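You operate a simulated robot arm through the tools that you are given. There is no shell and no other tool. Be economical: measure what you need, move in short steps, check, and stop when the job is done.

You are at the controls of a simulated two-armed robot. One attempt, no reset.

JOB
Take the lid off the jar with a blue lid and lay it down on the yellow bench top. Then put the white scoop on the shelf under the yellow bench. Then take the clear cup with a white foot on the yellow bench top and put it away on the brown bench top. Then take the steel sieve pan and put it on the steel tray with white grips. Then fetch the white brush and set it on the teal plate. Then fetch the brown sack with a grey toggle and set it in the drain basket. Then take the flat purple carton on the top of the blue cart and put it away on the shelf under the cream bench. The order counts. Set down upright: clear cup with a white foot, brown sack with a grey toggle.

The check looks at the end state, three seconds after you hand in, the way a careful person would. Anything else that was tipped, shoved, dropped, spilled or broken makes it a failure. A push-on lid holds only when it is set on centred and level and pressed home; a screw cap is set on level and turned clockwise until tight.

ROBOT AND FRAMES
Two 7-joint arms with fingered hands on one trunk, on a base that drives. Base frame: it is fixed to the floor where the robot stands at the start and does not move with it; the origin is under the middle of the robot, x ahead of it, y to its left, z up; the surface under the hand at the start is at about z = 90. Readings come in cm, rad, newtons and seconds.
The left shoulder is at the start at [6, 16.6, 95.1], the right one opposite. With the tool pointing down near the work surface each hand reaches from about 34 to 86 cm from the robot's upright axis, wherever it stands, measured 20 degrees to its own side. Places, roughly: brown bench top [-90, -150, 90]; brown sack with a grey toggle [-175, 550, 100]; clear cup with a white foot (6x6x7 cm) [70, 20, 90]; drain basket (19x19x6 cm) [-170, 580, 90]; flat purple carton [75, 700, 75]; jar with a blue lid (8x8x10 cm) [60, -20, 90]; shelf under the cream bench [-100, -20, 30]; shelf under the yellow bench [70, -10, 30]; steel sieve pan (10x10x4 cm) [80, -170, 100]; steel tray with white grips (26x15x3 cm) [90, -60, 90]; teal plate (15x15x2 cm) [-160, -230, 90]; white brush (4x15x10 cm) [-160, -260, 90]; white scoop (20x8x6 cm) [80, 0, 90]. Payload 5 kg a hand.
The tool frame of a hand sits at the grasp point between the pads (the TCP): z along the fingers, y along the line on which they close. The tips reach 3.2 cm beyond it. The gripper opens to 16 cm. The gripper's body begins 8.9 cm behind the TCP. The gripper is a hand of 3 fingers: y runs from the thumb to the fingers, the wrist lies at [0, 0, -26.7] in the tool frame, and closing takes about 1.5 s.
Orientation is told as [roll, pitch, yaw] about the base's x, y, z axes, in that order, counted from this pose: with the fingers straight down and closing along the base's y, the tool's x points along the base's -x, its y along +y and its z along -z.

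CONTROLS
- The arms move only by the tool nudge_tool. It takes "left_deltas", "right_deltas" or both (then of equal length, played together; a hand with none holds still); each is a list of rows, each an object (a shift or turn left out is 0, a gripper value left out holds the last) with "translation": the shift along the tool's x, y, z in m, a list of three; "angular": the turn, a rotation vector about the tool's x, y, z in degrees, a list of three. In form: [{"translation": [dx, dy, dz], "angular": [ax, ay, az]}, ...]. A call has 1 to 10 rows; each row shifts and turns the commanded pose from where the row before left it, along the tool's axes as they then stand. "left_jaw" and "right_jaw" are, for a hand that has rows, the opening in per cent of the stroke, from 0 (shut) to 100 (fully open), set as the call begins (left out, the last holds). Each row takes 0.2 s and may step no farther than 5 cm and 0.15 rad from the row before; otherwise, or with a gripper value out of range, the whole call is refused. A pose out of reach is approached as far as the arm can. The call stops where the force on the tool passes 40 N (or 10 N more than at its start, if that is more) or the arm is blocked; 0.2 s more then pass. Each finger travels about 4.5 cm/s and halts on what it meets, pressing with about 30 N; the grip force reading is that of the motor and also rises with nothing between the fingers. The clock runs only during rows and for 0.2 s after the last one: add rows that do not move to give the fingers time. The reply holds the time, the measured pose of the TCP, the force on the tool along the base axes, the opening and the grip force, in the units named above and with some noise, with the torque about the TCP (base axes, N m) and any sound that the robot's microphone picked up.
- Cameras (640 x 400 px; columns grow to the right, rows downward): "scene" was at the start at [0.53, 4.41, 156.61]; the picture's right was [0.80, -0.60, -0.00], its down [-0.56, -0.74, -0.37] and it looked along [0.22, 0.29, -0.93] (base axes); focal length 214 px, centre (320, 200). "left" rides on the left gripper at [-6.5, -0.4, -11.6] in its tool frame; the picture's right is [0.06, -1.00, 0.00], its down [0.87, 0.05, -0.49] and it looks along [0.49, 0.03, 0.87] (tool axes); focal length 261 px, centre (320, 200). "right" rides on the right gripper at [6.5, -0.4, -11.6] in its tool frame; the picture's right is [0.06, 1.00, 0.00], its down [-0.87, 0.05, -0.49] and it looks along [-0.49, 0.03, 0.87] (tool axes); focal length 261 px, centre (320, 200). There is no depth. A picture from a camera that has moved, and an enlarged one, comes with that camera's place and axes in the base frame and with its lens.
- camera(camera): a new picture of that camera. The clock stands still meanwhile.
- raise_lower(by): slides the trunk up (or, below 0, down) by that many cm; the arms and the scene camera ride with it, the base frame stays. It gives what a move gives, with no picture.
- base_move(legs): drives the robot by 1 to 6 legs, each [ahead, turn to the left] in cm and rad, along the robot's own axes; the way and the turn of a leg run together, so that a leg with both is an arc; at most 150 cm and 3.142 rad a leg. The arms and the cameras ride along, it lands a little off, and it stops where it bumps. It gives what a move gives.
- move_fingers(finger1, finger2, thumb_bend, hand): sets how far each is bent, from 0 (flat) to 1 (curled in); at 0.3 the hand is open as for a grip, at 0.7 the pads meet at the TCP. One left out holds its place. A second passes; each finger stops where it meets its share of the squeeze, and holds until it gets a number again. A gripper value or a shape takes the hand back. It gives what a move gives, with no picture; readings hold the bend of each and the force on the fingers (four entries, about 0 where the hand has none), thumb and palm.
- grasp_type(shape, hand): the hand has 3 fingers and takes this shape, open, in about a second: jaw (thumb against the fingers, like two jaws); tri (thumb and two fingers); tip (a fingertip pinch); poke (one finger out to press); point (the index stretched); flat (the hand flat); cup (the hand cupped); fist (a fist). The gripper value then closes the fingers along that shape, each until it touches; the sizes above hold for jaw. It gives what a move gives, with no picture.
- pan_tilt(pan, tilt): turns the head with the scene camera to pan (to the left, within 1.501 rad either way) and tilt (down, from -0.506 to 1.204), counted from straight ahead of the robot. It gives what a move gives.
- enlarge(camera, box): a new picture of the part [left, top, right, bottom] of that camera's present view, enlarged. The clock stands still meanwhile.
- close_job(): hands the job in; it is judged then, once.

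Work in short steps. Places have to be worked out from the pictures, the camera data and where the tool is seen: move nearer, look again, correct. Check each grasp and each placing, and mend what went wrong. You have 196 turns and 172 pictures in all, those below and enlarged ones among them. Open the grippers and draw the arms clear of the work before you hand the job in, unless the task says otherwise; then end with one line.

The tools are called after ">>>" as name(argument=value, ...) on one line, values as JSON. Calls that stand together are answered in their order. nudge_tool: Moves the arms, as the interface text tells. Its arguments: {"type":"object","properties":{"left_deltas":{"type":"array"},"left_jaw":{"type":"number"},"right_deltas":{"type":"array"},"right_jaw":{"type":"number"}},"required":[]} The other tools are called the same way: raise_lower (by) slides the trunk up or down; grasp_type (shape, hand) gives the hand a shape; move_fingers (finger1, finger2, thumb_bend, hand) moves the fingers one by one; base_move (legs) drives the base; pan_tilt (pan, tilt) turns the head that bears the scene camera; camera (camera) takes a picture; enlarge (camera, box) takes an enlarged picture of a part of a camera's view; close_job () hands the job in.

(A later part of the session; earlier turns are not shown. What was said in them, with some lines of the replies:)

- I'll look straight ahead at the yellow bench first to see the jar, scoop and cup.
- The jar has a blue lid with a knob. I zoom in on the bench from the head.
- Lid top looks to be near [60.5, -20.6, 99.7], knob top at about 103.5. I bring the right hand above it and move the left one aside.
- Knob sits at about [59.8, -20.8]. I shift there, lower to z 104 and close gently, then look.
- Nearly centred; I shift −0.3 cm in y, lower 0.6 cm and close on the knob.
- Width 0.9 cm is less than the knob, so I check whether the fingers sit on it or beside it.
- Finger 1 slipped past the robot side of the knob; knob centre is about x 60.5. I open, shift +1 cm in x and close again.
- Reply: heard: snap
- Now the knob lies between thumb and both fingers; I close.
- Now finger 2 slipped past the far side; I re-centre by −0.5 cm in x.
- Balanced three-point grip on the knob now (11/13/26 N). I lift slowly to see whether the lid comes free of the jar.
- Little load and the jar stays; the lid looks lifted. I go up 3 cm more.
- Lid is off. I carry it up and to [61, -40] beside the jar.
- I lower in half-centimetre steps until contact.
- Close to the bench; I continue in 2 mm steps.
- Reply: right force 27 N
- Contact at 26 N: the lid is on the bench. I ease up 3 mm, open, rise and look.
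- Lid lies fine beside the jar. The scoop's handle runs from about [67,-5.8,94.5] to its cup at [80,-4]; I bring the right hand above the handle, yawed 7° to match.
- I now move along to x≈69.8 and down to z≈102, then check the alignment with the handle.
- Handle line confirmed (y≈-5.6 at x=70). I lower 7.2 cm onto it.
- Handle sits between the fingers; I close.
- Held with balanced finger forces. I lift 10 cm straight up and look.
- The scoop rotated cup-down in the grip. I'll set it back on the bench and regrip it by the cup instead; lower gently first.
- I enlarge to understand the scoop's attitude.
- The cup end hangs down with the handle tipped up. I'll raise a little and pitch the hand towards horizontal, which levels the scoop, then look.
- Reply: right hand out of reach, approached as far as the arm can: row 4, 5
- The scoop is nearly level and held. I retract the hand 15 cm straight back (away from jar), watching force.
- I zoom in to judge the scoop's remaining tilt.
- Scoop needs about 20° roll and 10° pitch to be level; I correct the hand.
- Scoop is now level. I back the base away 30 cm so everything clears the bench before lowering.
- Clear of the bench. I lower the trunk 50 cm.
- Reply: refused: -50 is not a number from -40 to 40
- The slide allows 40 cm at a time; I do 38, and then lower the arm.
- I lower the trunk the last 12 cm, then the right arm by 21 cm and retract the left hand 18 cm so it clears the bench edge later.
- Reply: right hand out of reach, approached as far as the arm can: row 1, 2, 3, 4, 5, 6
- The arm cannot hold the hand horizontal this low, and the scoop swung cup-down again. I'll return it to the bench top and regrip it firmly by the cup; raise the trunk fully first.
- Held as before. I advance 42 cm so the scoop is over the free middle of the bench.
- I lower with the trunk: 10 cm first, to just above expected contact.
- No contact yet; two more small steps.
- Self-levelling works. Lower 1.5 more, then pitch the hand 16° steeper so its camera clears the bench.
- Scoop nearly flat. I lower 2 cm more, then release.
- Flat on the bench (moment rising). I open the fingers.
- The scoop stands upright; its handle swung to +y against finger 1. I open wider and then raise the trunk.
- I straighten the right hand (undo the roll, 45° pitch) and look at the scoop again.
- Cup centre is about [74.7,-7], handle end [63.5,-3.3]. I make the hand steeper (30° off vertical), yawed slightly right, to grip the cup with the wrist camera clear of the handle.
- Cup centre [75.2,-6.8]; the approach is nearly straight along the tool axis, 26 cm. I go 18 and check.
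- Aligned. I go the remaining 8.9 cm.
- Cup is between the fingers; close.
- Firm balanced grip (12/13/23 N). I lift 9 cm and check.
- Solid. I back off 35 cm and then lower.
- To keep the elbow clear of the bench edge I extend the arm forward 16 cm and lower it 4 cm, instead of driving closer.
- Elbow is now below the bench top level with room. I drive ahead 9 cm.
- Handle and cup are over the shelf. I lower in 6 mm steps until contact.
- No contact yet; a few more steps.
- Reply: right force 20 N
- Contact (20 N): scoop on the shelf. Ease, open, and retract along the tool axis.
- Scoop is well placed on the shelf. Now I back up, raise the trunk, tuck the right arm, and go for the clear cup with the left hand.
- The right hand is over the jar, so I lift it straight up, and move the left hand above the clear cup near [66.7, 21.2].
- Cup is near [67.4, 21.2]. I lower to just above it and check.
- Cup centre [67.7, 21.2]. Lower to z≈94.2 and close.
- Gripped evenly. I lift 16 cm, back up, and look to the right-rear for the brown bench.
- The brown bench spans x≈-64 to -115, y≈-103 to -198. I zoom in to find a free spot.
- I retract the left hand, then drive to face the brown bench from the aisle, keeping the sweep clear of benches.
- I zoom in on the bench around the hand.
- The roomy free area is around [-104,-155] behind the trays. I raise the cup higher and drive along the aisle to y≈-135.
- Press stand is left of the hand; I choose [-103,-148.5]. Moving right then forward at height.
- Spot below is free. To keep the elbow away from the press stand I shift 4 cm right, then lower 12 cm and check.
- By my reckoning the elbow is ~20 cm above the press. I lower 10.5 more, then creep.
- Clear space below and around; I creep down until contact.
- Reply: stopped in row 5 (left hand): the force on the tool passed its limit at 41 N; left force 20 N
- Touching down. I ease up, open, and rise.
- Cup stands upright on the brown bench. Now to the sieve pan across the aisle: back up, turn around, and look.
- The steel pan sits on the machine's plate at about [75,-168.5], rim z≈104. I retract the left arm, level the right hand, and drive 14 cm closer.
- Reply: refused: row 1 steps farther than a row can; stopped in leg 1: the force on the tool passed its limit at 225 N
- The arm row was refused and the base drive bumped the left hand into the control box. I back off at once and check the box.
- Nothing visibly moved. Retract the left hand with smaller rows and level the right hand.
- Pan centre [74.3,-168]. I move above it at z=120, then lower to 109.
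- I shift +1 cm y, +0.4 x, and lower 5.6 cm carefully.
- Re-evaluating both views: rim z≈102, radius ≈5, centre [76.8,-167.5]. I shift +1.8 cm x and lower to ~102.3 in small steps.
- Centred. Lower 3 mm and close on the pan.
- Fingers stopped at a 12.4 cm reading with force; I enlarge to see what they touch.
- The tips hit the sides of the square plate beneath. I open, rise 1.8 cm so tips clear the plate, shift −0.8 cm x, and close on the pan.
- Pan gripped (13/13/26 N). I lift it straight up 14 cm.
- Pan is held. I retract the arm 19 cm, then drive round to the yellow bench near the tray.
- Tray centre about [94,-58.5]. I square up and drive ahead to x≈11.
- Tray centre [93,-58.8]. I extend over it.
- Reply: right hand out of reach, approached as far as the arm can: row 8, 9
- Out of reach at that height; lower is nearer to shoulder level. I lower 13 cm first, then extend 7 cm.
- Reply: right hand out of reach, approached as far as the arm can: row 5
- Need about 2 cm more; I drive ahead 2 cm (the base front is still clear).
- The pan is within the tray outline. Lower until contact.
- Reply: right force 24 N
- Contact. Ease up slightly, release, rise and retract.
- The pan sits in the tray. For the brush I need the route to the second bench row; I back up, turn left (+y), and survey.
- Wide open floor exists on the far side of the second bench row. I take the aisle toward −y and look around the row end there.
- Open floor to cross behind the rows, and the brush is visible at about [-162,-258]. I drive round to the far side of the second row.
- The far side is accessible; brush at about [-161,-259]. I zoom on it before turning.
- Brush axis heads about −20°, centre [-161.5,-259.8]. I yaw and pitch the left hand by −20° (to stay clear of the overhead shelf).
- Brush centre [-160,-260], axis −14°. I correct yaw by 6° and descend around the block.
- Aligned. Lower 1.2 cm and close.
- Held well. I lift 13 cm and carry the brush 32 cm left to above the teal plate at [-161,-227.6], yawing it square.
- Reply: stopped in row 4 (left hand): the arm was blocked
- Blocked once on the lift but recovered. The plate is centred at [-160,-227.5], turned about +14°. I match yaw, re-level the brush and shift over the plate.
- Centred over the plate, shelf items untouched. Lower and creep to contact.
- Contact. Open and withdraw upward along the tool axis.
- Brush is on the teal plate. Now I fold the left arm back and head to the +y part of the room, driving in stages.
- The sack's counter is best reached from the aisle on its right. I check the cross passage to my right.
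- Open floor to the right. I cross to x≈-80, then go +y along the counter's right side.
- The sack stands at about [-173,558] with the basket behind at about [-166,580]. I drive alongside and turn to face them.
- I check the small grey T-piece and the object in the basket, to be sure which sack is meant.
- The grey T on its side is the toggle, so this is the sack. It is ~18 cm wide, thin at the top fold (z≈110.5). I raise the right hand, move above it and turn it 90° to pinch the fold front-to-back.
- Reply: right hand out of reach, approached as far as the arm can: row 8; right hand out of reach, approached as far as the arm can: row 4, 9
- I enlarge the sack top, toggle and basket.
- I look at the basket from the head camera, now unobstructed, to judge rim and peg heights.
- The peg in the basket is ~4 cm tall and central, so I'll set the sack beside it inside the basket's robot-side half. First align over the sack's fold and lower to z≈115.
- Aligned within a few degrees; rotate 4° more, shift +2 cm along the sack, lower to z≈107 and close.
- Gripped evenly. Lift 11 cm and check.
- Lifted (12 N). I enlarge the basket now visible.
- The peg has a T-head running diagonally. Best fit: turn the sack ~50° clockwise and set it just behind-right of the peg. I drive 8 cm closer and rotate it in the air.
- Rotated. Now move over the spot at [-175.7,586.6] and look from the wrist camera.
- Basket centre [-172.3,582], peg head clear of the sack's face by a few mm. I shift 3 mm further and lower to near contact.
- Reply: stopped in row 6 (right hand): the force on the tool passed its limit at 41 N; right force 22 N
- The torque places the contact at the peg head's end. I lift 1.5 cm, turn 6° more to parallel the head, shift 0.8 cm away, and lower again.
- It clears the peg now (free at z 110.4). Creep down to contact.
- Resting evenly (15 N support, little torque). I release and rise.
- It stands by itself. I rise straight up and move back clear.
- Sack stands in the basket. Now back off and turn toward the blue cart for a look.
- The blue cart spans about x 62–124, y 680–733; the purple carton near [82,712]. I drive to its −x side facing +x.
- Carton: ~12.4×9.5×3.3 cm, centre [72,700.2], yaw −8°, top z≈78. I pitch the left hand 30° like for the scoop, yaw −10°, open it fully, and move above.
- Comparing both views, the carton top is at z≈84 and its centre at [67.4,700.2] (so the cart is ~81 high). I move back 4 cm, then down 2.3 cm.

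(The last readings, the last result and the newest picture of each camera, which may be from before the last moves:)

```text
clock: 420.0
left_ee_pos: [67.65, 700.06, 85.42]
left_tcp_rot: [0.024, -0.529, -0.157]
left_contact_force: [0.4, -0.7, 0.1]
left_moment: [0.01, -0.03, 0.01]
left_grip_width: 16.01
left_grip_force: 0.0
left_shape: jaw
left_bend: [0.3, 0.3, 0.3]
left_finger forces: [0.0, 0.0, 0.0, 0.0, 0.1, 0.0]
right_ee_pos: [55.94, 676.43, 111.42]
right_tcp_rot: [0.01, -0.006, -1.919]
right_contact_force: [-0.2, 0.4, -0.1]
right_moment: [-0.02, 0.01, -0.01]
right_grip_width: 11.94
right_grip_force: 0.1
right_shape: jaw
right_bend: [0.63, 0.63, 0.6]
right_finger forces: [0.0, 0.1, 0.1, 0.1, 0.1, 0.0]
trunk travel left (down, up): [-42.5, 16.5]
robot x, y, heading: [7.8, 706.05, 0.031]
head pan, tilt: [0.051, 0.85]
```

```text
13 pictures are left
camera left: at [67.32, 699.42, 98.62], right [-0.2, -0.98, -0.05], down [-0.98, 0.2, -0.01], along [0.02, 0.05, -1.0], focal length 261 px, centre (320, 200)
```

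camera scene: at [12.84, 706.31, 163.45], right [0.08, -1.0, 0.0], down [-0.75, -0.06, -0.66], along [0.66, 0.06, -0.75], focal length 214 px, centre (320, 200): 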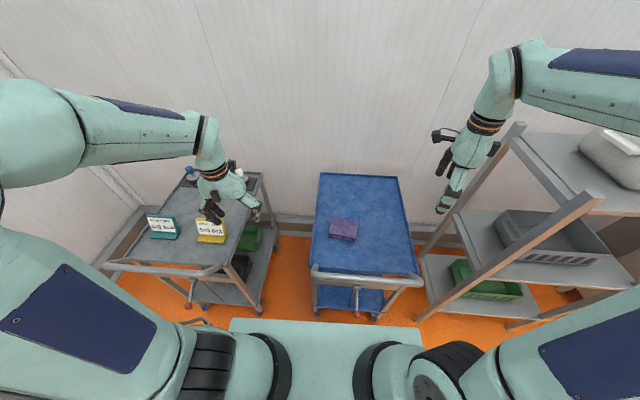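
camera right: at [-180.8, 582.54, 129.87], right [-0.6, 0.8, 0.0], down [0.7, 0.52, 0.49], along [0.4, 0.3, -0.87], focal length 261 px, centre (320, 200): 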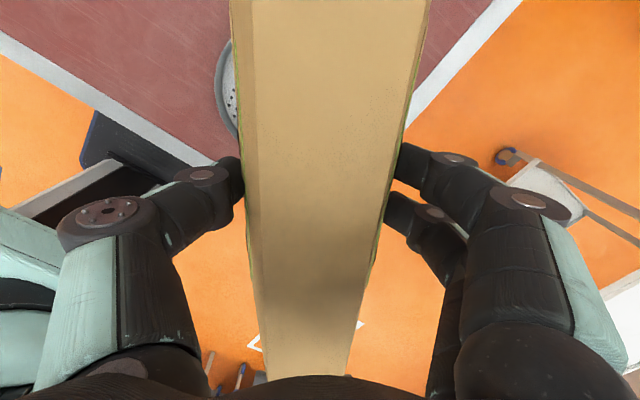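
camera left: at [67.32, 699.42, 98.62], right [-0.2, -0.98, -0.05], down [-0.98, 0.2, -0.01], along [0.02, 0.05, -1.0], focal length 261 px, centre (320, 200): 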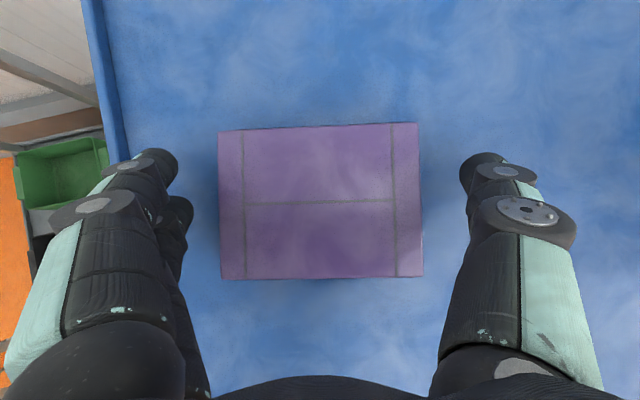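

Confirmed: centred, top z 84.2, width 11.4. Close.

>>> nudge_tool(left_deltas=[{}, {}, {}, {}, {}, {}, {}], left_jaw=40)

>>> nudge_tool(left_deltas=[{"translation": [-0.0025, 0, -0.0043]}, {"translation": [-0.01, 0, -0.0173]}, {"translation": [-0.02, 0, -0.0346]}, {"translation": [-0.02, 0, -0.0346]}, {}])

>>> camera(camera="left")

```text
clock: 421.6
left_ee_pos: [67.63, 700.09, 85.35]
left_tcp_rot: [0.024, -0.529, -0.157]
left_contact_force: [-0.6, -0.4, 0.7]
left_moment: [0.09, -0.02, -0.01]
left_grip_width: 11.0
left_grip_force: 29.7
left_shape: jaw
left_bend: [0.71, 0.65, 0.63]
left_finger forces: [13.2, 13.2, 0.1, 0.0, 25.9, 0.0]
right_ee_pos: [55.91, 676.52, 111.47]
right_tcp_rot: [0.012, -0.005, -1.92]
right_contact_force: [-0.4, -0.2, -0.3]
right_moment: [0.02, -0.02, 0.0]
right_grip_width: 11.98
right_grip_force: 0.0
right_shape: jaw
right_bend: [0.63, 0.63, 0.6]
right_finger forces: [0.0, 0.0, 0.0, 0.0, 0.0, 0.0]
trunk travel left (down, up): [-42.5, 16.5]
robot x, y, heading: [8.11, 705.86, 0.032]
head pan, tilt: [0.051, 0.85]
```

```text
clock: 422.8
left_ee_pos: [67.66, 699.83, 95.7]
left_tcp_rot: [0.023, -0.528, -0.158]
left_contact_force: [-0.2, -0.1, -0.4]
left_moment: [-0.03, -0.02, 0.0]
left_grip_width: 10.97
left_grip_force: 29.9
left_shape: jaw
left_bend: [0.71, 0.65, 0.63]
left_finger forces: [13.3, 13.3, 0.0, 0.1, 25.8, 0.0]
right_ee_pos: [56.07, 676.53, 111.36]
right_tcp_rot: [0.009, -0.005, -1.92]
right_contact_force: [0.4, -0.4, -0.2]
right_moment: [-0.02, 0.01, 0.03]
right_grip_width: 11.97
right_grip_force: 0.1
right_shape: jaw
right_bend: [0.63, 0.63, 0.6]
right_finger forces: [0.0, 0.0, 0.0, 0.0, 0.0, 0.1]
trunk travel left (down, up): [-42.5, 16.5]
robot x, y, heading: [7.76, 705.92, 0.029]
head pan, tilt: [0.051, 0.85]
```

```text
12 pictures are left
camera left: at [67.34, 699.22, 109.03], right [-0.2, -0.98, -0.05], down [-0.98, 0.2, -0.01], along [0.02, 0.05, -1.0], focal length 261 px, centre (320, 200)
```

left: 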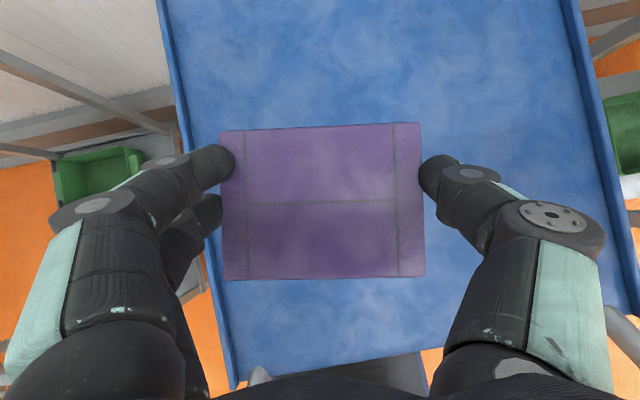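

Carton held level. I retract the arm 16 cm and drive back toward the start aisle.

>>> base_move(legs=[[-30, 0]])

>>> nudge_tool(left_deltas=[{"translation": [0.0345, 0, -0.0202]}, {"translation": [0.0345, 0, -0.0202]}, {"translation": [0.0345, 0, -0.0202]}, {"translation": [0.0345, 0, -0.0202]}, {}])

>>> base_move(legs=[[0, -1.605], [150, 0], [150, 0], [150, 0]])

```text
clock: 424.9
left_ee_pos: [36.87, 698.5, 95.79]
left_tcp_rot: [0.022, -0.528, -0.162]
left_contact_force: [-0.1, -0.7, -0.6]
left_moment: [0.02, -0.03, 0.01]
left_grip_width: 11.01
left_grip_force: 30.0
left_shape: jaw
left_bend: [0.71, 0.65, 0.63]
left_finger forces: [13.2, 13.2, 0.0, 0.0, 25.9, 0.0]
right_ee_pos: [25.26, 675.24, 111.47]
right_tcp_rot: [0.013, -0.006, -1.926]
right_contact_force: [0.1, -0.1, -0.3]
right_moment: [0.02, -0.06, 0.03]
right_grip_width: 11.98
right_grip_force: 0.1
right_shape: jaw
right_bend: [0.63, 0.63, 0.6]
right_finger forces: [0.0, 0.0, 0.1, 0.0, 0.1, 0.0]
trunk travel left (down, up): [-42.5, 16.5]
robot x, y, heading: [-22.31, 704.74, 0.026]
head pan, tilt: [0.051, 0.85]
```

```text
clock: 426.0
left_ee_pos: [24.44, 706.99, 93.6]
left_tcp_rot: [0.033, -0.48, -0.019]
left_contact_force: [0.5, -0.7, -0.8]
left_moment: [0.0, -0.03, 0.0]
left_grip_width: 11.0
left_grip_force: 30.8
left_shape: jaw
left_bend: [0.71, 0.65, 0.63]
left_finger forces: [13.5, 13.7, 0.0, 0.0, 26.7, 0.0]
right_ee_pos: [25.33, 675.21, 111.35]
right_tcp_rot: [0.012, -0.006, -1.925]
right_contact_force: [0.3, -0.6, 0.2]
right_moment: [-0.02, 0.01, -0.01]
right_grip_width: 11.97
right_grip_force: 0.1
right_shape: jaw
right_bend: [0.63, 0.63, 0.6]
right_finger forces: [0.0, 0.1, 0.0, 0.1, 0.0, 0.0]
trunk travel left (down, up): [-42.5, 16.5]
robot x, y, heading: [-22.95, 704.65, 0.027]
head pan, tilt: [0.051, 0.85]
stopped in row 5 (left hand): the arm was blocked; the commanded pose is now the measured one
```

```text
clock: 451.4
left_ee_pos: [-36.62, 211.29, 93.4]
left_tcp_rot: [0.031, -0.481, -1.647]
left_contact_force: [-0.1, 0.2, -1.8]
left_moment: [0.0, 0.02, -0.01]
left_grip_width: 11.01
left_grip_force: 30.1
left_shape: jaw
left_bend: [0.71, 0.65, 0.63]
left_finger forces: [13.6, 13.7, 0.0, 0.0, 26.7, 0.0]
right_ee_pos: [-68.35, 212.2, 111.39]
right_tcp_rot: [0.01, -0.006, 2.733]
right_contact_force: [1.0, -0.3, 0.2]
right_moment: [-0.01, 0.0, -0.02]
right_grip_width: 11.96
right_grip_force: 0.0
right_shape: jaw
right_bend: [0.63, 0.63, 0.6]
right_finger forces: [0.0, 0.0, 0.0, 0.0, 0.0, 0.0]
trunk travel left (down, up): [-42.5, 16.5]
robot x, y, heading: [-36.47, 258.35, -1.601]
head pan, tilt: [0.051, 0.85]
```

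Carton still held. I continue to about [2,-52] and turn to face the cream bench.

>>> base_move(legs=[[0, 0.15], [150, 0], [150, 0], [12, 0], [0, -1.69]])

>>> raise_lower(by=-20)

>>> pan_tilt(pan=0, tilt=0.65)

>>> camera(camera="scene")

```text
clock: 471.8
left_ee_pos: [-52.02, -55.1, 93.66]
left_tcp_rot: [0.035, -0.481, 3.061]
left_contact_force: [-0.4, 0.1, -1.2]
left_moment: [-0.01, -0.03, -0.01]
left_grip_width: 10.98
left_grip_force: 30.6
left_shape: jaw
left_bend: [0.71, 0.65, 0.63]
left_finger forces: [13.6, 13.7, 0.0, 0.1, 26.7, 0.0]
right_ee_pos: [-50.85, -23.26, 111.37]
right_tcp_rot: [0.01, -0.005, 1.154]
right_contact_force: [-1.2, 0.8, 0.4]
right_moment: [0.02, 0.0, -0.01]
right_grip_width: 11.98
right_grip_force: 0.0
right_shape: jaw
right_bend: [0.63, 0.63, 0.6]
right_finger forces: [0.0, 0.1, 0.0, 0.0, 0.0, 0.0]
trunk travel left (down, up): [-42.5, 16.5]
robot x, y, heading: [-4.78, -55.98, 3.1]
head pan, tilt: [0.051, 0.85]
```

```text
clock: 473.9
left_ee_pos: [-52.01, -55.06, 73.54]
left_tcp_rot: [0.031, -0.479, 3.061]
left_contact_force: [-0.9, 1.0, -1.2]
left_moment: [-0.04, 0.03, 0.03]
left_grip_width: 11.0
left_grip_force: 30.1
left_shape: jaw
left_bend: [0.71, 0.65, 0.63]
left_finger forces: [13.6, 13.7, 0.1, 0.1, 26.8, 0.1]
right_ee_pos: [-50.79, -23.37, 91.43]
right_tcp_rot: [0.011, -0.005, 1.155]
right_contact_force: [0.8, -0.1, -0.3]
right_moment: [0.03, 0.04, 0.04]
right_grip_width: 11.97
right_grip_force: 0.0
right_shape: jaw
right_bend: [0.63, 0.63, 0.6]
right_finger forces: [0.0, 0.0, 0.1, 0.0, 0.0, 0.0]
trunk travel left (down, up): [-22.5, 36.5]
robot x, y, heading: [-4.95, -55.69, 3.109]
head pan, tilt: [0.051, 0.85]
```

```text
clock: 474.7
left_ee_pos: [-51.99, -55.03, 73.49]
left_tcp_rot: [0.031, -0.48, 3.06]
left_contact_force: [0.7, -0.4, -1.5]
left_moment: [0.02, 0.0, 0.01]
left_grip_width: 10.99
left_grip_force: 30.2
left_shape: jaw
left_bend: [0.71, 0.65, 0.63]
left_finger forces: [13.6, 13.8, 0.0, 0.0, 26.7, 0.0]
right_ee_pos: [-50.8, -23.41, 91.41]
right_tcp_rot: [0.009, -0.005, 1.155]
right_contact_force: [0.4, 0.2, 0.0]
right_moment: [0.0, 0.01, 0.02]
right_grip_width: 11.97
right_grip_force: 0.1
right_shape: jaw
right_bend: [0.63, 0.63, 0.6]
right_finger forces: [0.0, 0.0, 0.0, 0.1, 0.0, 0.0]
trunk travel left (down, up): [-22.5, 36.5]
robot x, y, heading: [-4.67, -55.95, 3.11]
head pan, tilt: [0.0, 0.649]
```

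```text
11 pictures are left
camera scene: at [-10.46, -55.71, 133.1], right [0.03, 1.0, 0.0], down [0.6, -0.02, -0.8], along [-0.8, 0.03, -0.61], focal length 214 px, centre (320, 200)
```

scene: 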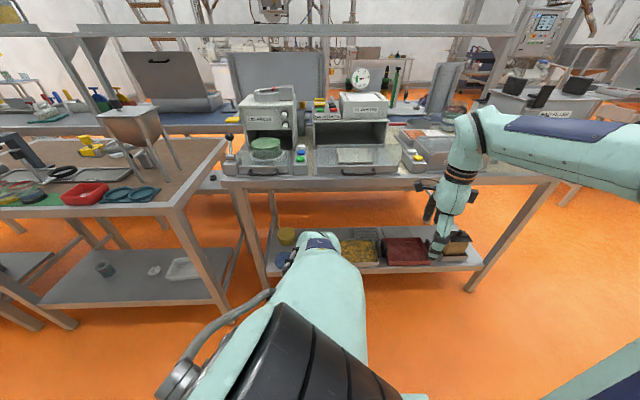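

The free shelf gap is about y −70…−40; shelf front x≈-79.5. I lower the trunk, square up, and drive 7 cm ahead.

>>> raise_lower(by=-22)

>>> base_move(legs=[[7, 0]])

>>> nudge_tool(left_deltas=[{"angular": [0, -2.8, 0]}, {"translation": [0.015, 0, 0.026]}, {"translation": [0.01, 0, 0.0173]}, {}])

>>> camera(camera="scene")

```text
clock: 477.0
left_ee_pos: [-51.94, -55.05, 51.43]
left_tcp_rot: [0.031, -0.481, 3.059]
left_contact_force: [-0.5, -1.3, -0.3]
left_moment: [0.01, 0.0, 0.0]
left_grip_width: 11.0
left_grip_force: 30.5
left_shape: jaw
left_bend: [0.71, 0.65, 0.63]
left_finger forces: [13.5, 13.7, 0.0, 0.1, 26.7, 0.1]
right_ee_pos: [-50.97, -23.37, 69.38]
right_tcp_rot: [0.011, -0.005, 1.155]
right_contact_force: [-0.1, -0.6, -0.7]
right_moment: [-0.04, -0.02, -0.01]
right_grip_width: 11.95
right_grip_force: 0.2
right_shape: jaw
right_bend: [0.63, 0.63, 0.6]
right_finger forces: [0.1, 0.0, 0.1, 0.0, 0.0, 0.0]
trunk travel left (down, up): [-0.5, 58.5]
robot x, y, heading: [-4.95, -55.62, 3.111]
head pan, tilt: [0.0, 0.649]
```

```text
clock: 478.0
left_ee_pos: [-59.08, -54.89, 51.48]
left_tcp_rot: [0.03, -0.48, 3.062]
left_contact_force: [0.1, -0.5, -1.3]
left_moment: [0.01, 0.0, 0.02]
left_grip_width: 10.99
left_grip_force: 29.6
left_shape: jaw
left_bend: [0.71, 0.65, 0.63]
left_finger forces: [13.6, 13.7, 0.1, 0.0, 26.8, 0.0]
right_ee_pos: [-58.02, -23.32, 69.35]
right_tcp_rot: [0.011, -0.004, 1.157]
right_contact_force: [0.7, 0.0, -0.4]
right_moment: [-0.01, 0.02, 0.0]
right_grip_width: 11.97
right_grip_force: 0.1
right_shape: jaw
right_bend: [0.63, 0.63, 0.6]
right_finger forces: [0.0, 0.0, 0.1, 0.0, 0.0, 0.0]
trunk travel left (down, up): [-0.5, 58.5]
robot x, y, heading: [-11.54, -55.53, 3.112]
head pan, tilt: [0.0, 0.649]
```

```text
clock: 479.0
left_ee_pos: [-59.18, -55.08, 46.51]
left_tcp_rot: [0.034, -0.528, 3.059]
left_contact_force: [0.7, 0.2, -1.3]
left_moment: [0.02, -0.02, 0.03]
left_grip_width: 11.01
left_grip_force: 29.8
left_shape: jaw
left_bend: [0.71, 0.65, 0.63]
left_finger forces: [13.4, 13.7, 0.0, 0.0, 26.6, 0.0]
right_ee_pos: [-57.86, -23.24, 69.39]
right_tcp_rot: [0.011, -0.006, 1.157]
right_contact_force: [-0.4, 0.0, -0.1]
right_moment: [0.01, -0.02, -0.02]
right_grip_width: 11.97
right_grip_force: 0.0
right_shape: jaw
right_bend: [0.63, 0.63, 0.6]
right_finger forces: [0.0, 0.0, 0.0, 0.0, 0.1, 0.1]
trunk travel left (down, up): [-0.5, 58.5]
robot x, y, heading: [-11.64, -55.62, 3.116]
head pan, tilt: [0.0, 0.649]
```

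```text
10 pictures are left
camera scene: at [-17.52, -55.5, 111.11], right [0.03, 1.0, 0.0], down [0.6, -0.02, -0.8], along [-0.8, 0.02, -0.6], focal length 214 px, centre (320, 200)
```

scene: 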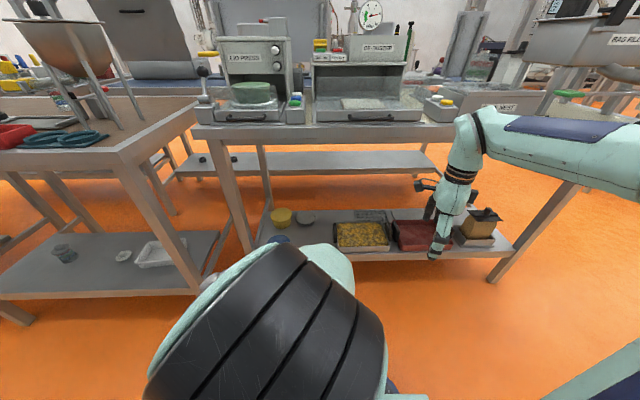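

Free gap on the shelf is y≈-68…-47.5. I extend over the shelf toward [-80,-58,44].

>>> nudge_tool(left_deltas=[{"translation": [-0.0329, 0.0092, 0.025]}, {"translation": [-0.0329, 0.0092, 0.025]}, {"translation": [-0.0329, 0.0092, 0.025]}, {"translation": [-0.0329, 0.0092, 0.025]}, {"translation": [-0.0329, 0.0092, 0.025]}, {}])

>>> camera(camera="scene")

>>> camera(camera="left")

```text
clock: 480.4
left_ee_pos: [-79.73, -58.3, 43.83]
left_tcp_rot: [0.034, -0.529, 3.06]
left_contact_force: [-0.1, -0.1, -1.3]
left_moment: [-0.02, -0.04, 0.0]
left_grip_width: 10.97
left_grip_force: 30.2
left_shape: jaw
left_bend: [0.71, 0.65, 0.63]
left_finger forces: [13.3, 13.6, 0.1, 0.0, 26.5, 0.1]
right_ee_pos: [-57.98, -23.2, 69.38]
right_tcp_rot: [0.011, -0.005, 1.157]
right_contact_force: [1.3, 0.6, -0.2]
right_moment: [0.02, 0.02, -0.02]
right_grip_width: 11.95
right_grip_force: 0.1
right_shape: jaw
right_bend: [0.63, 0.63, 0.6]
right_finger forces: [0.1, 0.1, 0.1, 0.0, 0.1, 0.0]
trunk travel left (down, up): [-0.5, 58.5]
robot x, y, heading: [-12.08, -55.65, 3.11]
head pan, tilt: [0.0, 0.649]
```

```text
9 pictures are left
camera scene: at [-17.52, -55.5, 111.11], right [0.03, 1.0, 0.0], down [0.6, -0.02, -0.8], along [-0.8, 0.02, -0.6], focal length 214 px, centre (320, 200)
```

scene: 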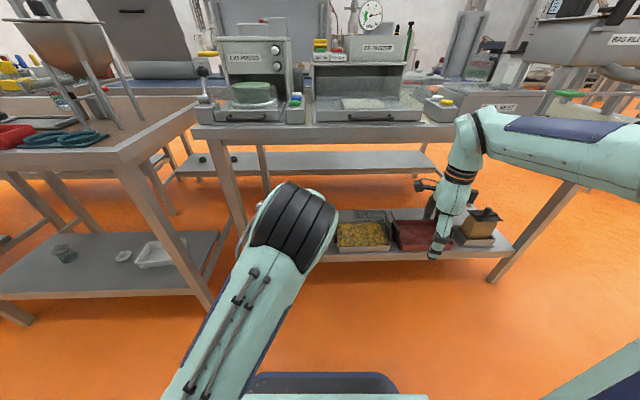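

```text
8 pictures are left
camera left: at [-79.44, -57.57, 57.18], right [0.12, 0.99, -0.06], down [0.99, -0.12, -0.01], along [-0.02, -0.06, -1.0], focal length 261 px, centre (320, 200)
```

left: 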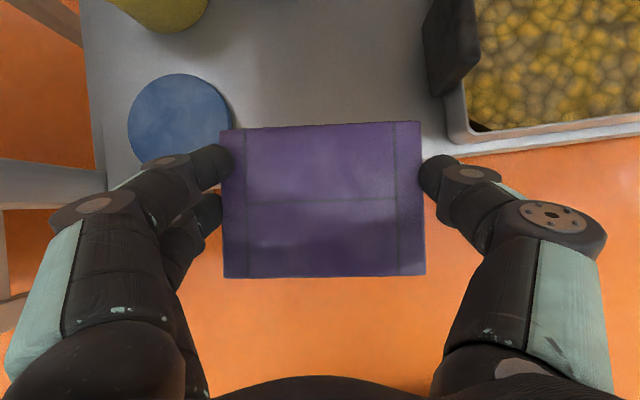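

Shelf front x≈-84.5; gap between blue disc (y −67) and tray (y −47). I drive 6 cm ahead, then extend to x −92, y −57.

>>> base_move(legs=[[6, 0]])

>>> nudge_tool(left_deltas=[{"translation": [-0.027, -0.008, 0.0157]}, {"translation": [-0.027, -0.008, 0.0157]}, {}])

```text
clock: 481.4
left_ee_pos: [-85.41, -58.33, 43.88]
left_tcp_rot: [0.031, -0.529, 3.061]
left_contact_force: [0.0, 0.4, -1.0]
left_moment: [0.01, -0.02, -0.01]
left_grip_width: 10.97
left_grip_force: 29.5
left_shape: jaw
left_bend: [0.71, 0.65, 0.63]
left_finger forces: [13.3, 13.5, 0.0, 0.0, 26.4, 0.0]
right_ee_pos: [-63.75, -23.17, 69.27]
right_tcp_rot: [0.011, -0.005, 1.16]
right_contact_force: [1.1, 0.2, 0.1]
right_moment: [0.01, 0.0, 0.02]
right_grip_width: 11.97
right_grip_force: 0.0
right_shape: jaw
right_bend: [0.63, 0.63, 0.6]
right_finger forces: [0.0, 0.0, 0.1, 0.0, 0.1, 0.1]
trunk travel left (down, up): [-0.5, 58.5]
robot x, y, heading: [-17.37, -55.19, 3.111]
head pan, tilt: [0.0, 0.649]
```

```text
clock: 482.2
left_ee_pos: [-91.51, -56.18, 43.93]
left_tcp_rot: [0.033, -0.529, 3.063]
left_contact_force: [0.7, -0.6, -1.0]
left_moment: [0.03, -0.02, -0.01]
left_grip_width: 10.98
left_grip_force: 30.3
left_shape: jaw
left_bend: [0.71, 0.65, 0.63]
left_finger forces: [13.4, 13.6, 0.0, 0.0, 26.3, 0.0]
right_ee_pos: [-63.81, -23.13, 69.44]
right_tcp_rot: [0.011, -0.006, 1.159]
right_contact_force: [0.2, -0.6, 0.2]
right_moment: [0.01, 0.01, -0.01]
right_grip_width: 11.98
right_grip_force: 0.1
right_shape: jaw
right_bend: [0.63, 0.63, 0.6]
right_finger forces: [0.1, 0.0, 0.0, 0.1, 0.0, 0.0]
trunk travel left (down, up): [-0.5, 58.5]
robot x, y, heading: [-17.75, -55.34, 3.113]
head pan, tilt: [0.0, 0.649]
```

>>> nudge_tool(left_deltas=[{"translation": [0.0126, 0.01, 0.0216]}, {"translation": [0.0126, 0, 0.0216]}, {}])

>>> camera(camera="left")

```text
clock: 483.0
left_ee_pos: [-91.77, -57.63, 38.97]
left_tcp_rot: [0.032, -0.529, 3.062]
left_contact_force: [-0.3, 0.0, -0.7]
left_moment: [-0.02, 0.02, 0.01]
left_grip_width: 10.99
left_grip_force: 30.4
left_shape: jaw
left_bend: [0.71, 0.65, 0.63]
left_finger forces: [13.3, 13.6, 0.0, 0.1, 26.4, 0.0]
right_ee_pos: [-63.81, -23.08, 69.26]
right_tcp_rot: [0.01, -0.006, 1.159]
right_contact_force: [0.0, 0.2, -0.9]
right_moment: [0.0, 0.03, 0.02]
right_grip_width: 11.97
right_grip_force: 0.0
right_shape: jaw
right_bend: [0.63, 0.63, 0.6]
right_finger forces: [0.1, 0.0, 0.1, 0.1, 0.1, 0.1]
trunk travel left (down, up): [-0.5, 58.5]
robot x, y, heading: [-17.81, -55.75, 3.111]
head pan, tilt: [0.0, 0.649]
```

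```text
7 pictures are left
camera left: at [-91.5, -56.89, 52.15], right [0.12, 0.99, -0.06], down [0.99, -0.12, -0.01], along [-0.02, -0.06, -1.0], focal length 261 px, centre (320, 200)
```

left: 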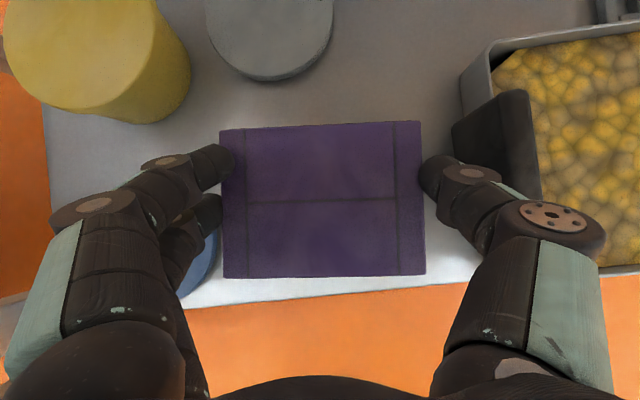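

A black block stands right of the thumb, so I shift 1.5 cm toward −y, then lower and creep to contact.

>>> nudge_tool(left_deltas=[{"translation": [0, 0.015, 0]}, {"translation": [0.0101, 0, 0.0173]}, {"translation": [0.0076, 0, 0.013]}, {"translation": [0.0015, 0, 0.0026]}, {"translation": [0.0015, 0, 0.0026]}, {"translation": [0.0015, 0, 0.0026]}, {"translation": [0.001, 0, 0.0017]}, {"translation": [0.001, 0, 0.0017]}])

```text
clock: 484.8
left_ee_pos: [-91.88, -58.99, 34.11]
left_tcp_rot: [0.033, -0.529, 3.061]
left_contact_force: [-0.9, -0.6, -0.5]
left_moment: [-0.03, -0.03, 0.01]
left_grip_width: 10.98
left_grip_force: 30.2
left_shape: jaw
left_bend: [0.71, 0.65, 0.63]
left_finger forces: [13.2, 13.7, 0.1, 0.0, 26.4, 0.0]
right_ee_pos: [-63.84, -23.1, 69.31]
right_tcp_rot: [0.01, -0.006, 1.158]
right_contact_force: [0.4, -0.1, 0.1]
right_moment: [0.01, -0.01, -0.01]
right_grip_width: 11.98
right_grip_force: 0.0
right_shape: jaw
right_bend: [0.63, 0.63, 0.6]
right_finger forces: [0.0, 0.0, 0.1, 0.0, 0.1, 0.1]
trunk travel left (down, up): [-0.5, 58.5]
robot x, y, heading: [-17.72, -55.46, 3.111]
head pan, tilt: [0.0, 0.649]
```

>>> nudge_tool(left_deltas=[{"translation": [0.001, 0, 0.0017]}, {"translation": [0.001, 0, 0.0017]}, {"translation": [0.001, 0, 0.0017]}, {"translation": [0.001, 0, 0.0017]}, {"translation": [0.001, 0, 0.0017]}, {"translation": [0.001, 0, 0.0017]}])

>>> camera(camera="left")

```text
clock: 486.2
left_ee_pos: [-91.95, -59.13, 33.22]
left_tcp_rot: [0.032, -0.533, 3.06]
left_contact_force: [3.8, -0.6, 17.1]
left_moment: [0.24, 0.14, -0.08]
left_grip_width: 11.01
left_grip_force: 30.5
left_shape: jaw
left_bend: [0.71, 0.64, 0.63]
left_finger forces: [14.3, 15.1, 0.1, 0.0, 28.3, 0.1]
right_ee_pos: [-63.71, -23.12, 69.49]
right_tcp_rot: [0.012, -0.005, 1.16]
right_contact_force: [0.0, 0.2, 0.3]
right_moment: [0.02, 0.01, 0.01]
right_grip_width: 11.96
right_grip_force: 0.0
right_shape: jaw
right_bend: [0.63, 0.63, 0.6]
right_finger forces: [0.1, 0.0, 0.0, 0.0, 0.0, 0.0]
trunk travel left (down, up): [-0.5, 58.5]
robot x, y, heading: [-17.68, -55.37, 3.112]
head pan, tilt: [0.0, 0.649]
```

```text
6 pictures are left
camera left: at [-91.59, -58.32, 46.57], right [0.12, 0.99, -0.06], down [0.99, -0.12, -0.02], along [-0.02, -0.06, -1.0], focal length 261 px, centre (320, 200)
```

left: 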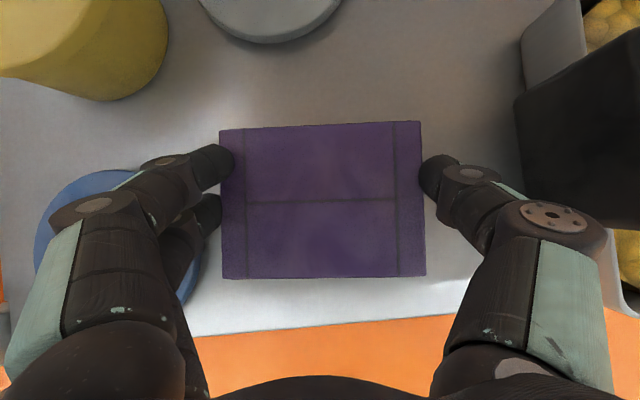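

Resting on the shelf with room on both sides. Open slightly and withdraw along the tool axis.

>>> nudge_tool(left_deltas=[{}, {}, {}, {}], left_jaw=80)

>>> nudge_tool(left_deltas=[{"translation": [0, 0, -0.03]}, {"translation": [0, 0, -0.04]}, {"translation": [0.02, 0, -0.04]}, {"translation": [0.03, 0, -0.03]}, {"translation": [0.036, 0, -0.021]}, {"translation": [0.036, 0, -0.021]}, {"translation": [0.036, 0, -0.021]}, {"translation": [0.036, 0, -0.021]}, {}])

>>> camera(camera="left")

```text
clock: 487.2
left_ee_pos: [-91.84, -59.18, 33.01]
left_tcp_rot: [0.032, -0.527, 3.061]
left_contact_force: [0.6, -0.5, -0.2]
left_moment: [-0.03, -0.02, 0.01]
left_grip_width: 12.78
left_grip_force: 0.0
left_shape: jaw
left_bend: [0.59, 0.59, 0.55]
left_finger forces: [0.0, 0.1, 0.1, 0.1, 0.1, 0.1]
right_ee_pos: [-63.76, -23.23, 69.45]
right_tcp_rot: [0.01, -0.004, 1.159]
right_contact_force: [-0.4, -0.2, -0.6]
right_moment: [-0.03, 0.01, 0.0]
right_grip_width: 11.95
right_grip_force: 0.0
right_shape: jaw
right_bend: [0.63, 0.63, 0.6]
right_finger forces: [0.0, 0.0, 0.0, 0.0, 0.0, 0.0]
trunk travel left (down, up): [-0.5, 58.5]
robot x, y, heading: [-17.81, -55.42, 3.111]
head pan, tilt: [0.0, 0.649]
```

```text
clock: 489.2
left_ee_pos: [-63.9, -60.6, 42.71]
left_tcp_rot: [0.033, -0.529, 3.062]
left_contact_force: [-0.4, 0.3, 0.6]
left_moment: [0.05, -0.07, 0.05]
left_grip_width: 12.79
left_grip_force: 0.1
left_shape: jaw
left_bend: [0.59, 0.59, 0.55]
left_finger forces: [0.0, 0.0, 0.0, 0.0, 0.0, 0.0]
right_ee_pos: [-63.83, -23.1, 69.25]
right_tcp_rot: [0.011, -0.005, 1.158]
right_contact_force: [-0.5, -0.3, -0.6]
right_moment: [-0.02, 0.03, 0.0]
right_grip_width: 11.96
right_grip_force: 0.1
right_shape: jaw
right_bend: [0.63, 0.63, 0.6]
right_finger forces: [0.0, 0.0, 0.1, 0.0, 0.0, 0.0]
trunk travel left (down, up): [-0.5, 58.5]
robot x, y, heading: [-17.98, -55.3, 3.11]
head pan, tilt: [0.0, 0.649]
```

```text
5 pictures are left
camera left: at [-63.64, -59.85, 55.97], right [0.12, 0.99, -0.06], down [0.99, -0.12, -0.01], along [-0.02, -0.06, -1.0], focal length 261 px, centre (320, 200)
```

left: 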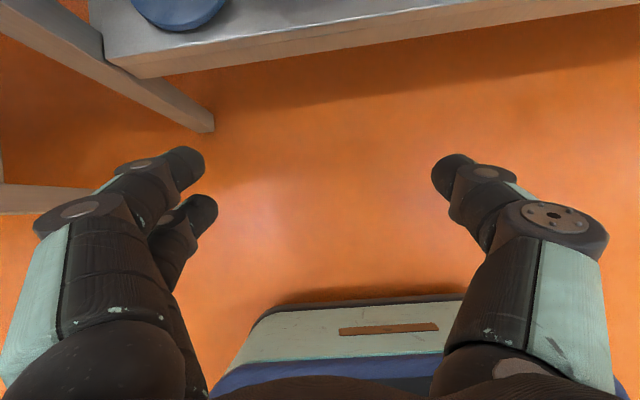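

Hand is clear of the shelf. I back up and check the shelf with the head camera.

>>> base_move(legs=[[-15, 0]])

>>> nudge_tool(left_deltas=[{"translation": [0, 0.045, 0]}, {"translation": [0, 0.045, 0]}, {"translation": [0, 0.045, 0]}, {"translation": [0, 0.045, 0]}, {}], left_jaw=100)

>>> camera(camera="scene")

```text
clock: 490.5
left_ee_pos: [-49.39, -61.09, 42.7]
left_tcp_rot: [0.032, -0.529, 3.061]
left_contact_force: [-0.3, 0.6, -0.7]
left_moment: [-0.04, 0.02, 0.01]
left_grip_width: 12.79
left_grip_force: 0.0
left_shape: jaw
left_bend: [0.59, 0.59, 0.55]
left_finger forces: [0.0, 0.0, 0.0, 0.0, 0.1, 0.0]
right_ee_pos: [-49.25, -23.55, 69.32]
right_tcp_rot: [0.011, -0.005, 1.156]
right_contact_force: [0.5, -0.8, 0.1]
right_moment: [-0.03, -0.02, 0.0]
right_grip_width: 11.99
right_grip_force: 0.0
right_shape: jaw
right_bend: [0.63, 0.63, 0.6]
right_finger forces: [0.1, 0.0, 0.0, 0.0, 0.0, 0.0]
trunk travel left (down, up): [-0.5, 58.5]
robot x, y, heading: [-3.43, -56.32, 3.112]
head pan, tilt: [0.0, 0.649]
```

```text
clock: 491.7
left_ee_pos: [-52.4, -78.77, 43.93]
left_tcp_rot: [0.033, -0.528, 3.059]
left_contact_force: [-0.3, -0.8, 0.0]
left_moment: [0.02, 0.0, 0.04]
left_grip_width: 15.97
left_grip_force: 0.0
left_shape: jaw
left_bend: [0.3, 0.3, 0.3]
left_finger forces: [0.0, 0.0, 0.0, 0.1, 0.0, 0.1]
left hand out of reach, approached as far as the arm can: row 2, 3
right_ee_pos: [-49.25, -23.4, 69.48]
right_tcp_rot: [0.012, -0.007, 1.158]
right_contact_force: [-0.9, 1.3, -0.2]
right_moment: [0.02, -0.01, -0.05]
right_grip_width: 11.97
right_grip_force: 0.1
right_shape: jaw
right_bend: [0.63, 0.63, 0.6]
right_finger forces: [0.1, 0.0, 0.0, 0.0, 0.0, 0.0]
trunk travel left (down, up): [-0.5, 58.5]
robot x, y, heading: [-3.26, -55.89, 3.109]
head pan, tilt: [0.0, 0.649]
```

```text
4 pictures are left
camera scene: at [-8.79, -55.77, 111.11], right [0.03, 1.0, 0.0], down [0.6, -0.02, -0.8], along [-0.8, 0.02, -0.6], focal length 214 px, centre (320, 200)
```

scene: 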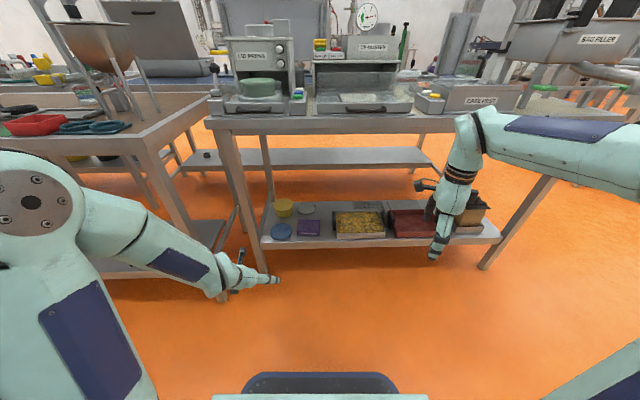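

All seven placings are done; the carton lies on the cream bench's shelf, hands are empty and clear. Handing in.

>>> close_job()

```text
The job is handed in.
```

All seven steps are done in order and the job is handed in. Two things could count against it: the sack is off-centre in the drain basket because of the central peg, and my left hand bumped the control box on the bench right of the yellow bench (about 225 N, nothing visibly moved).
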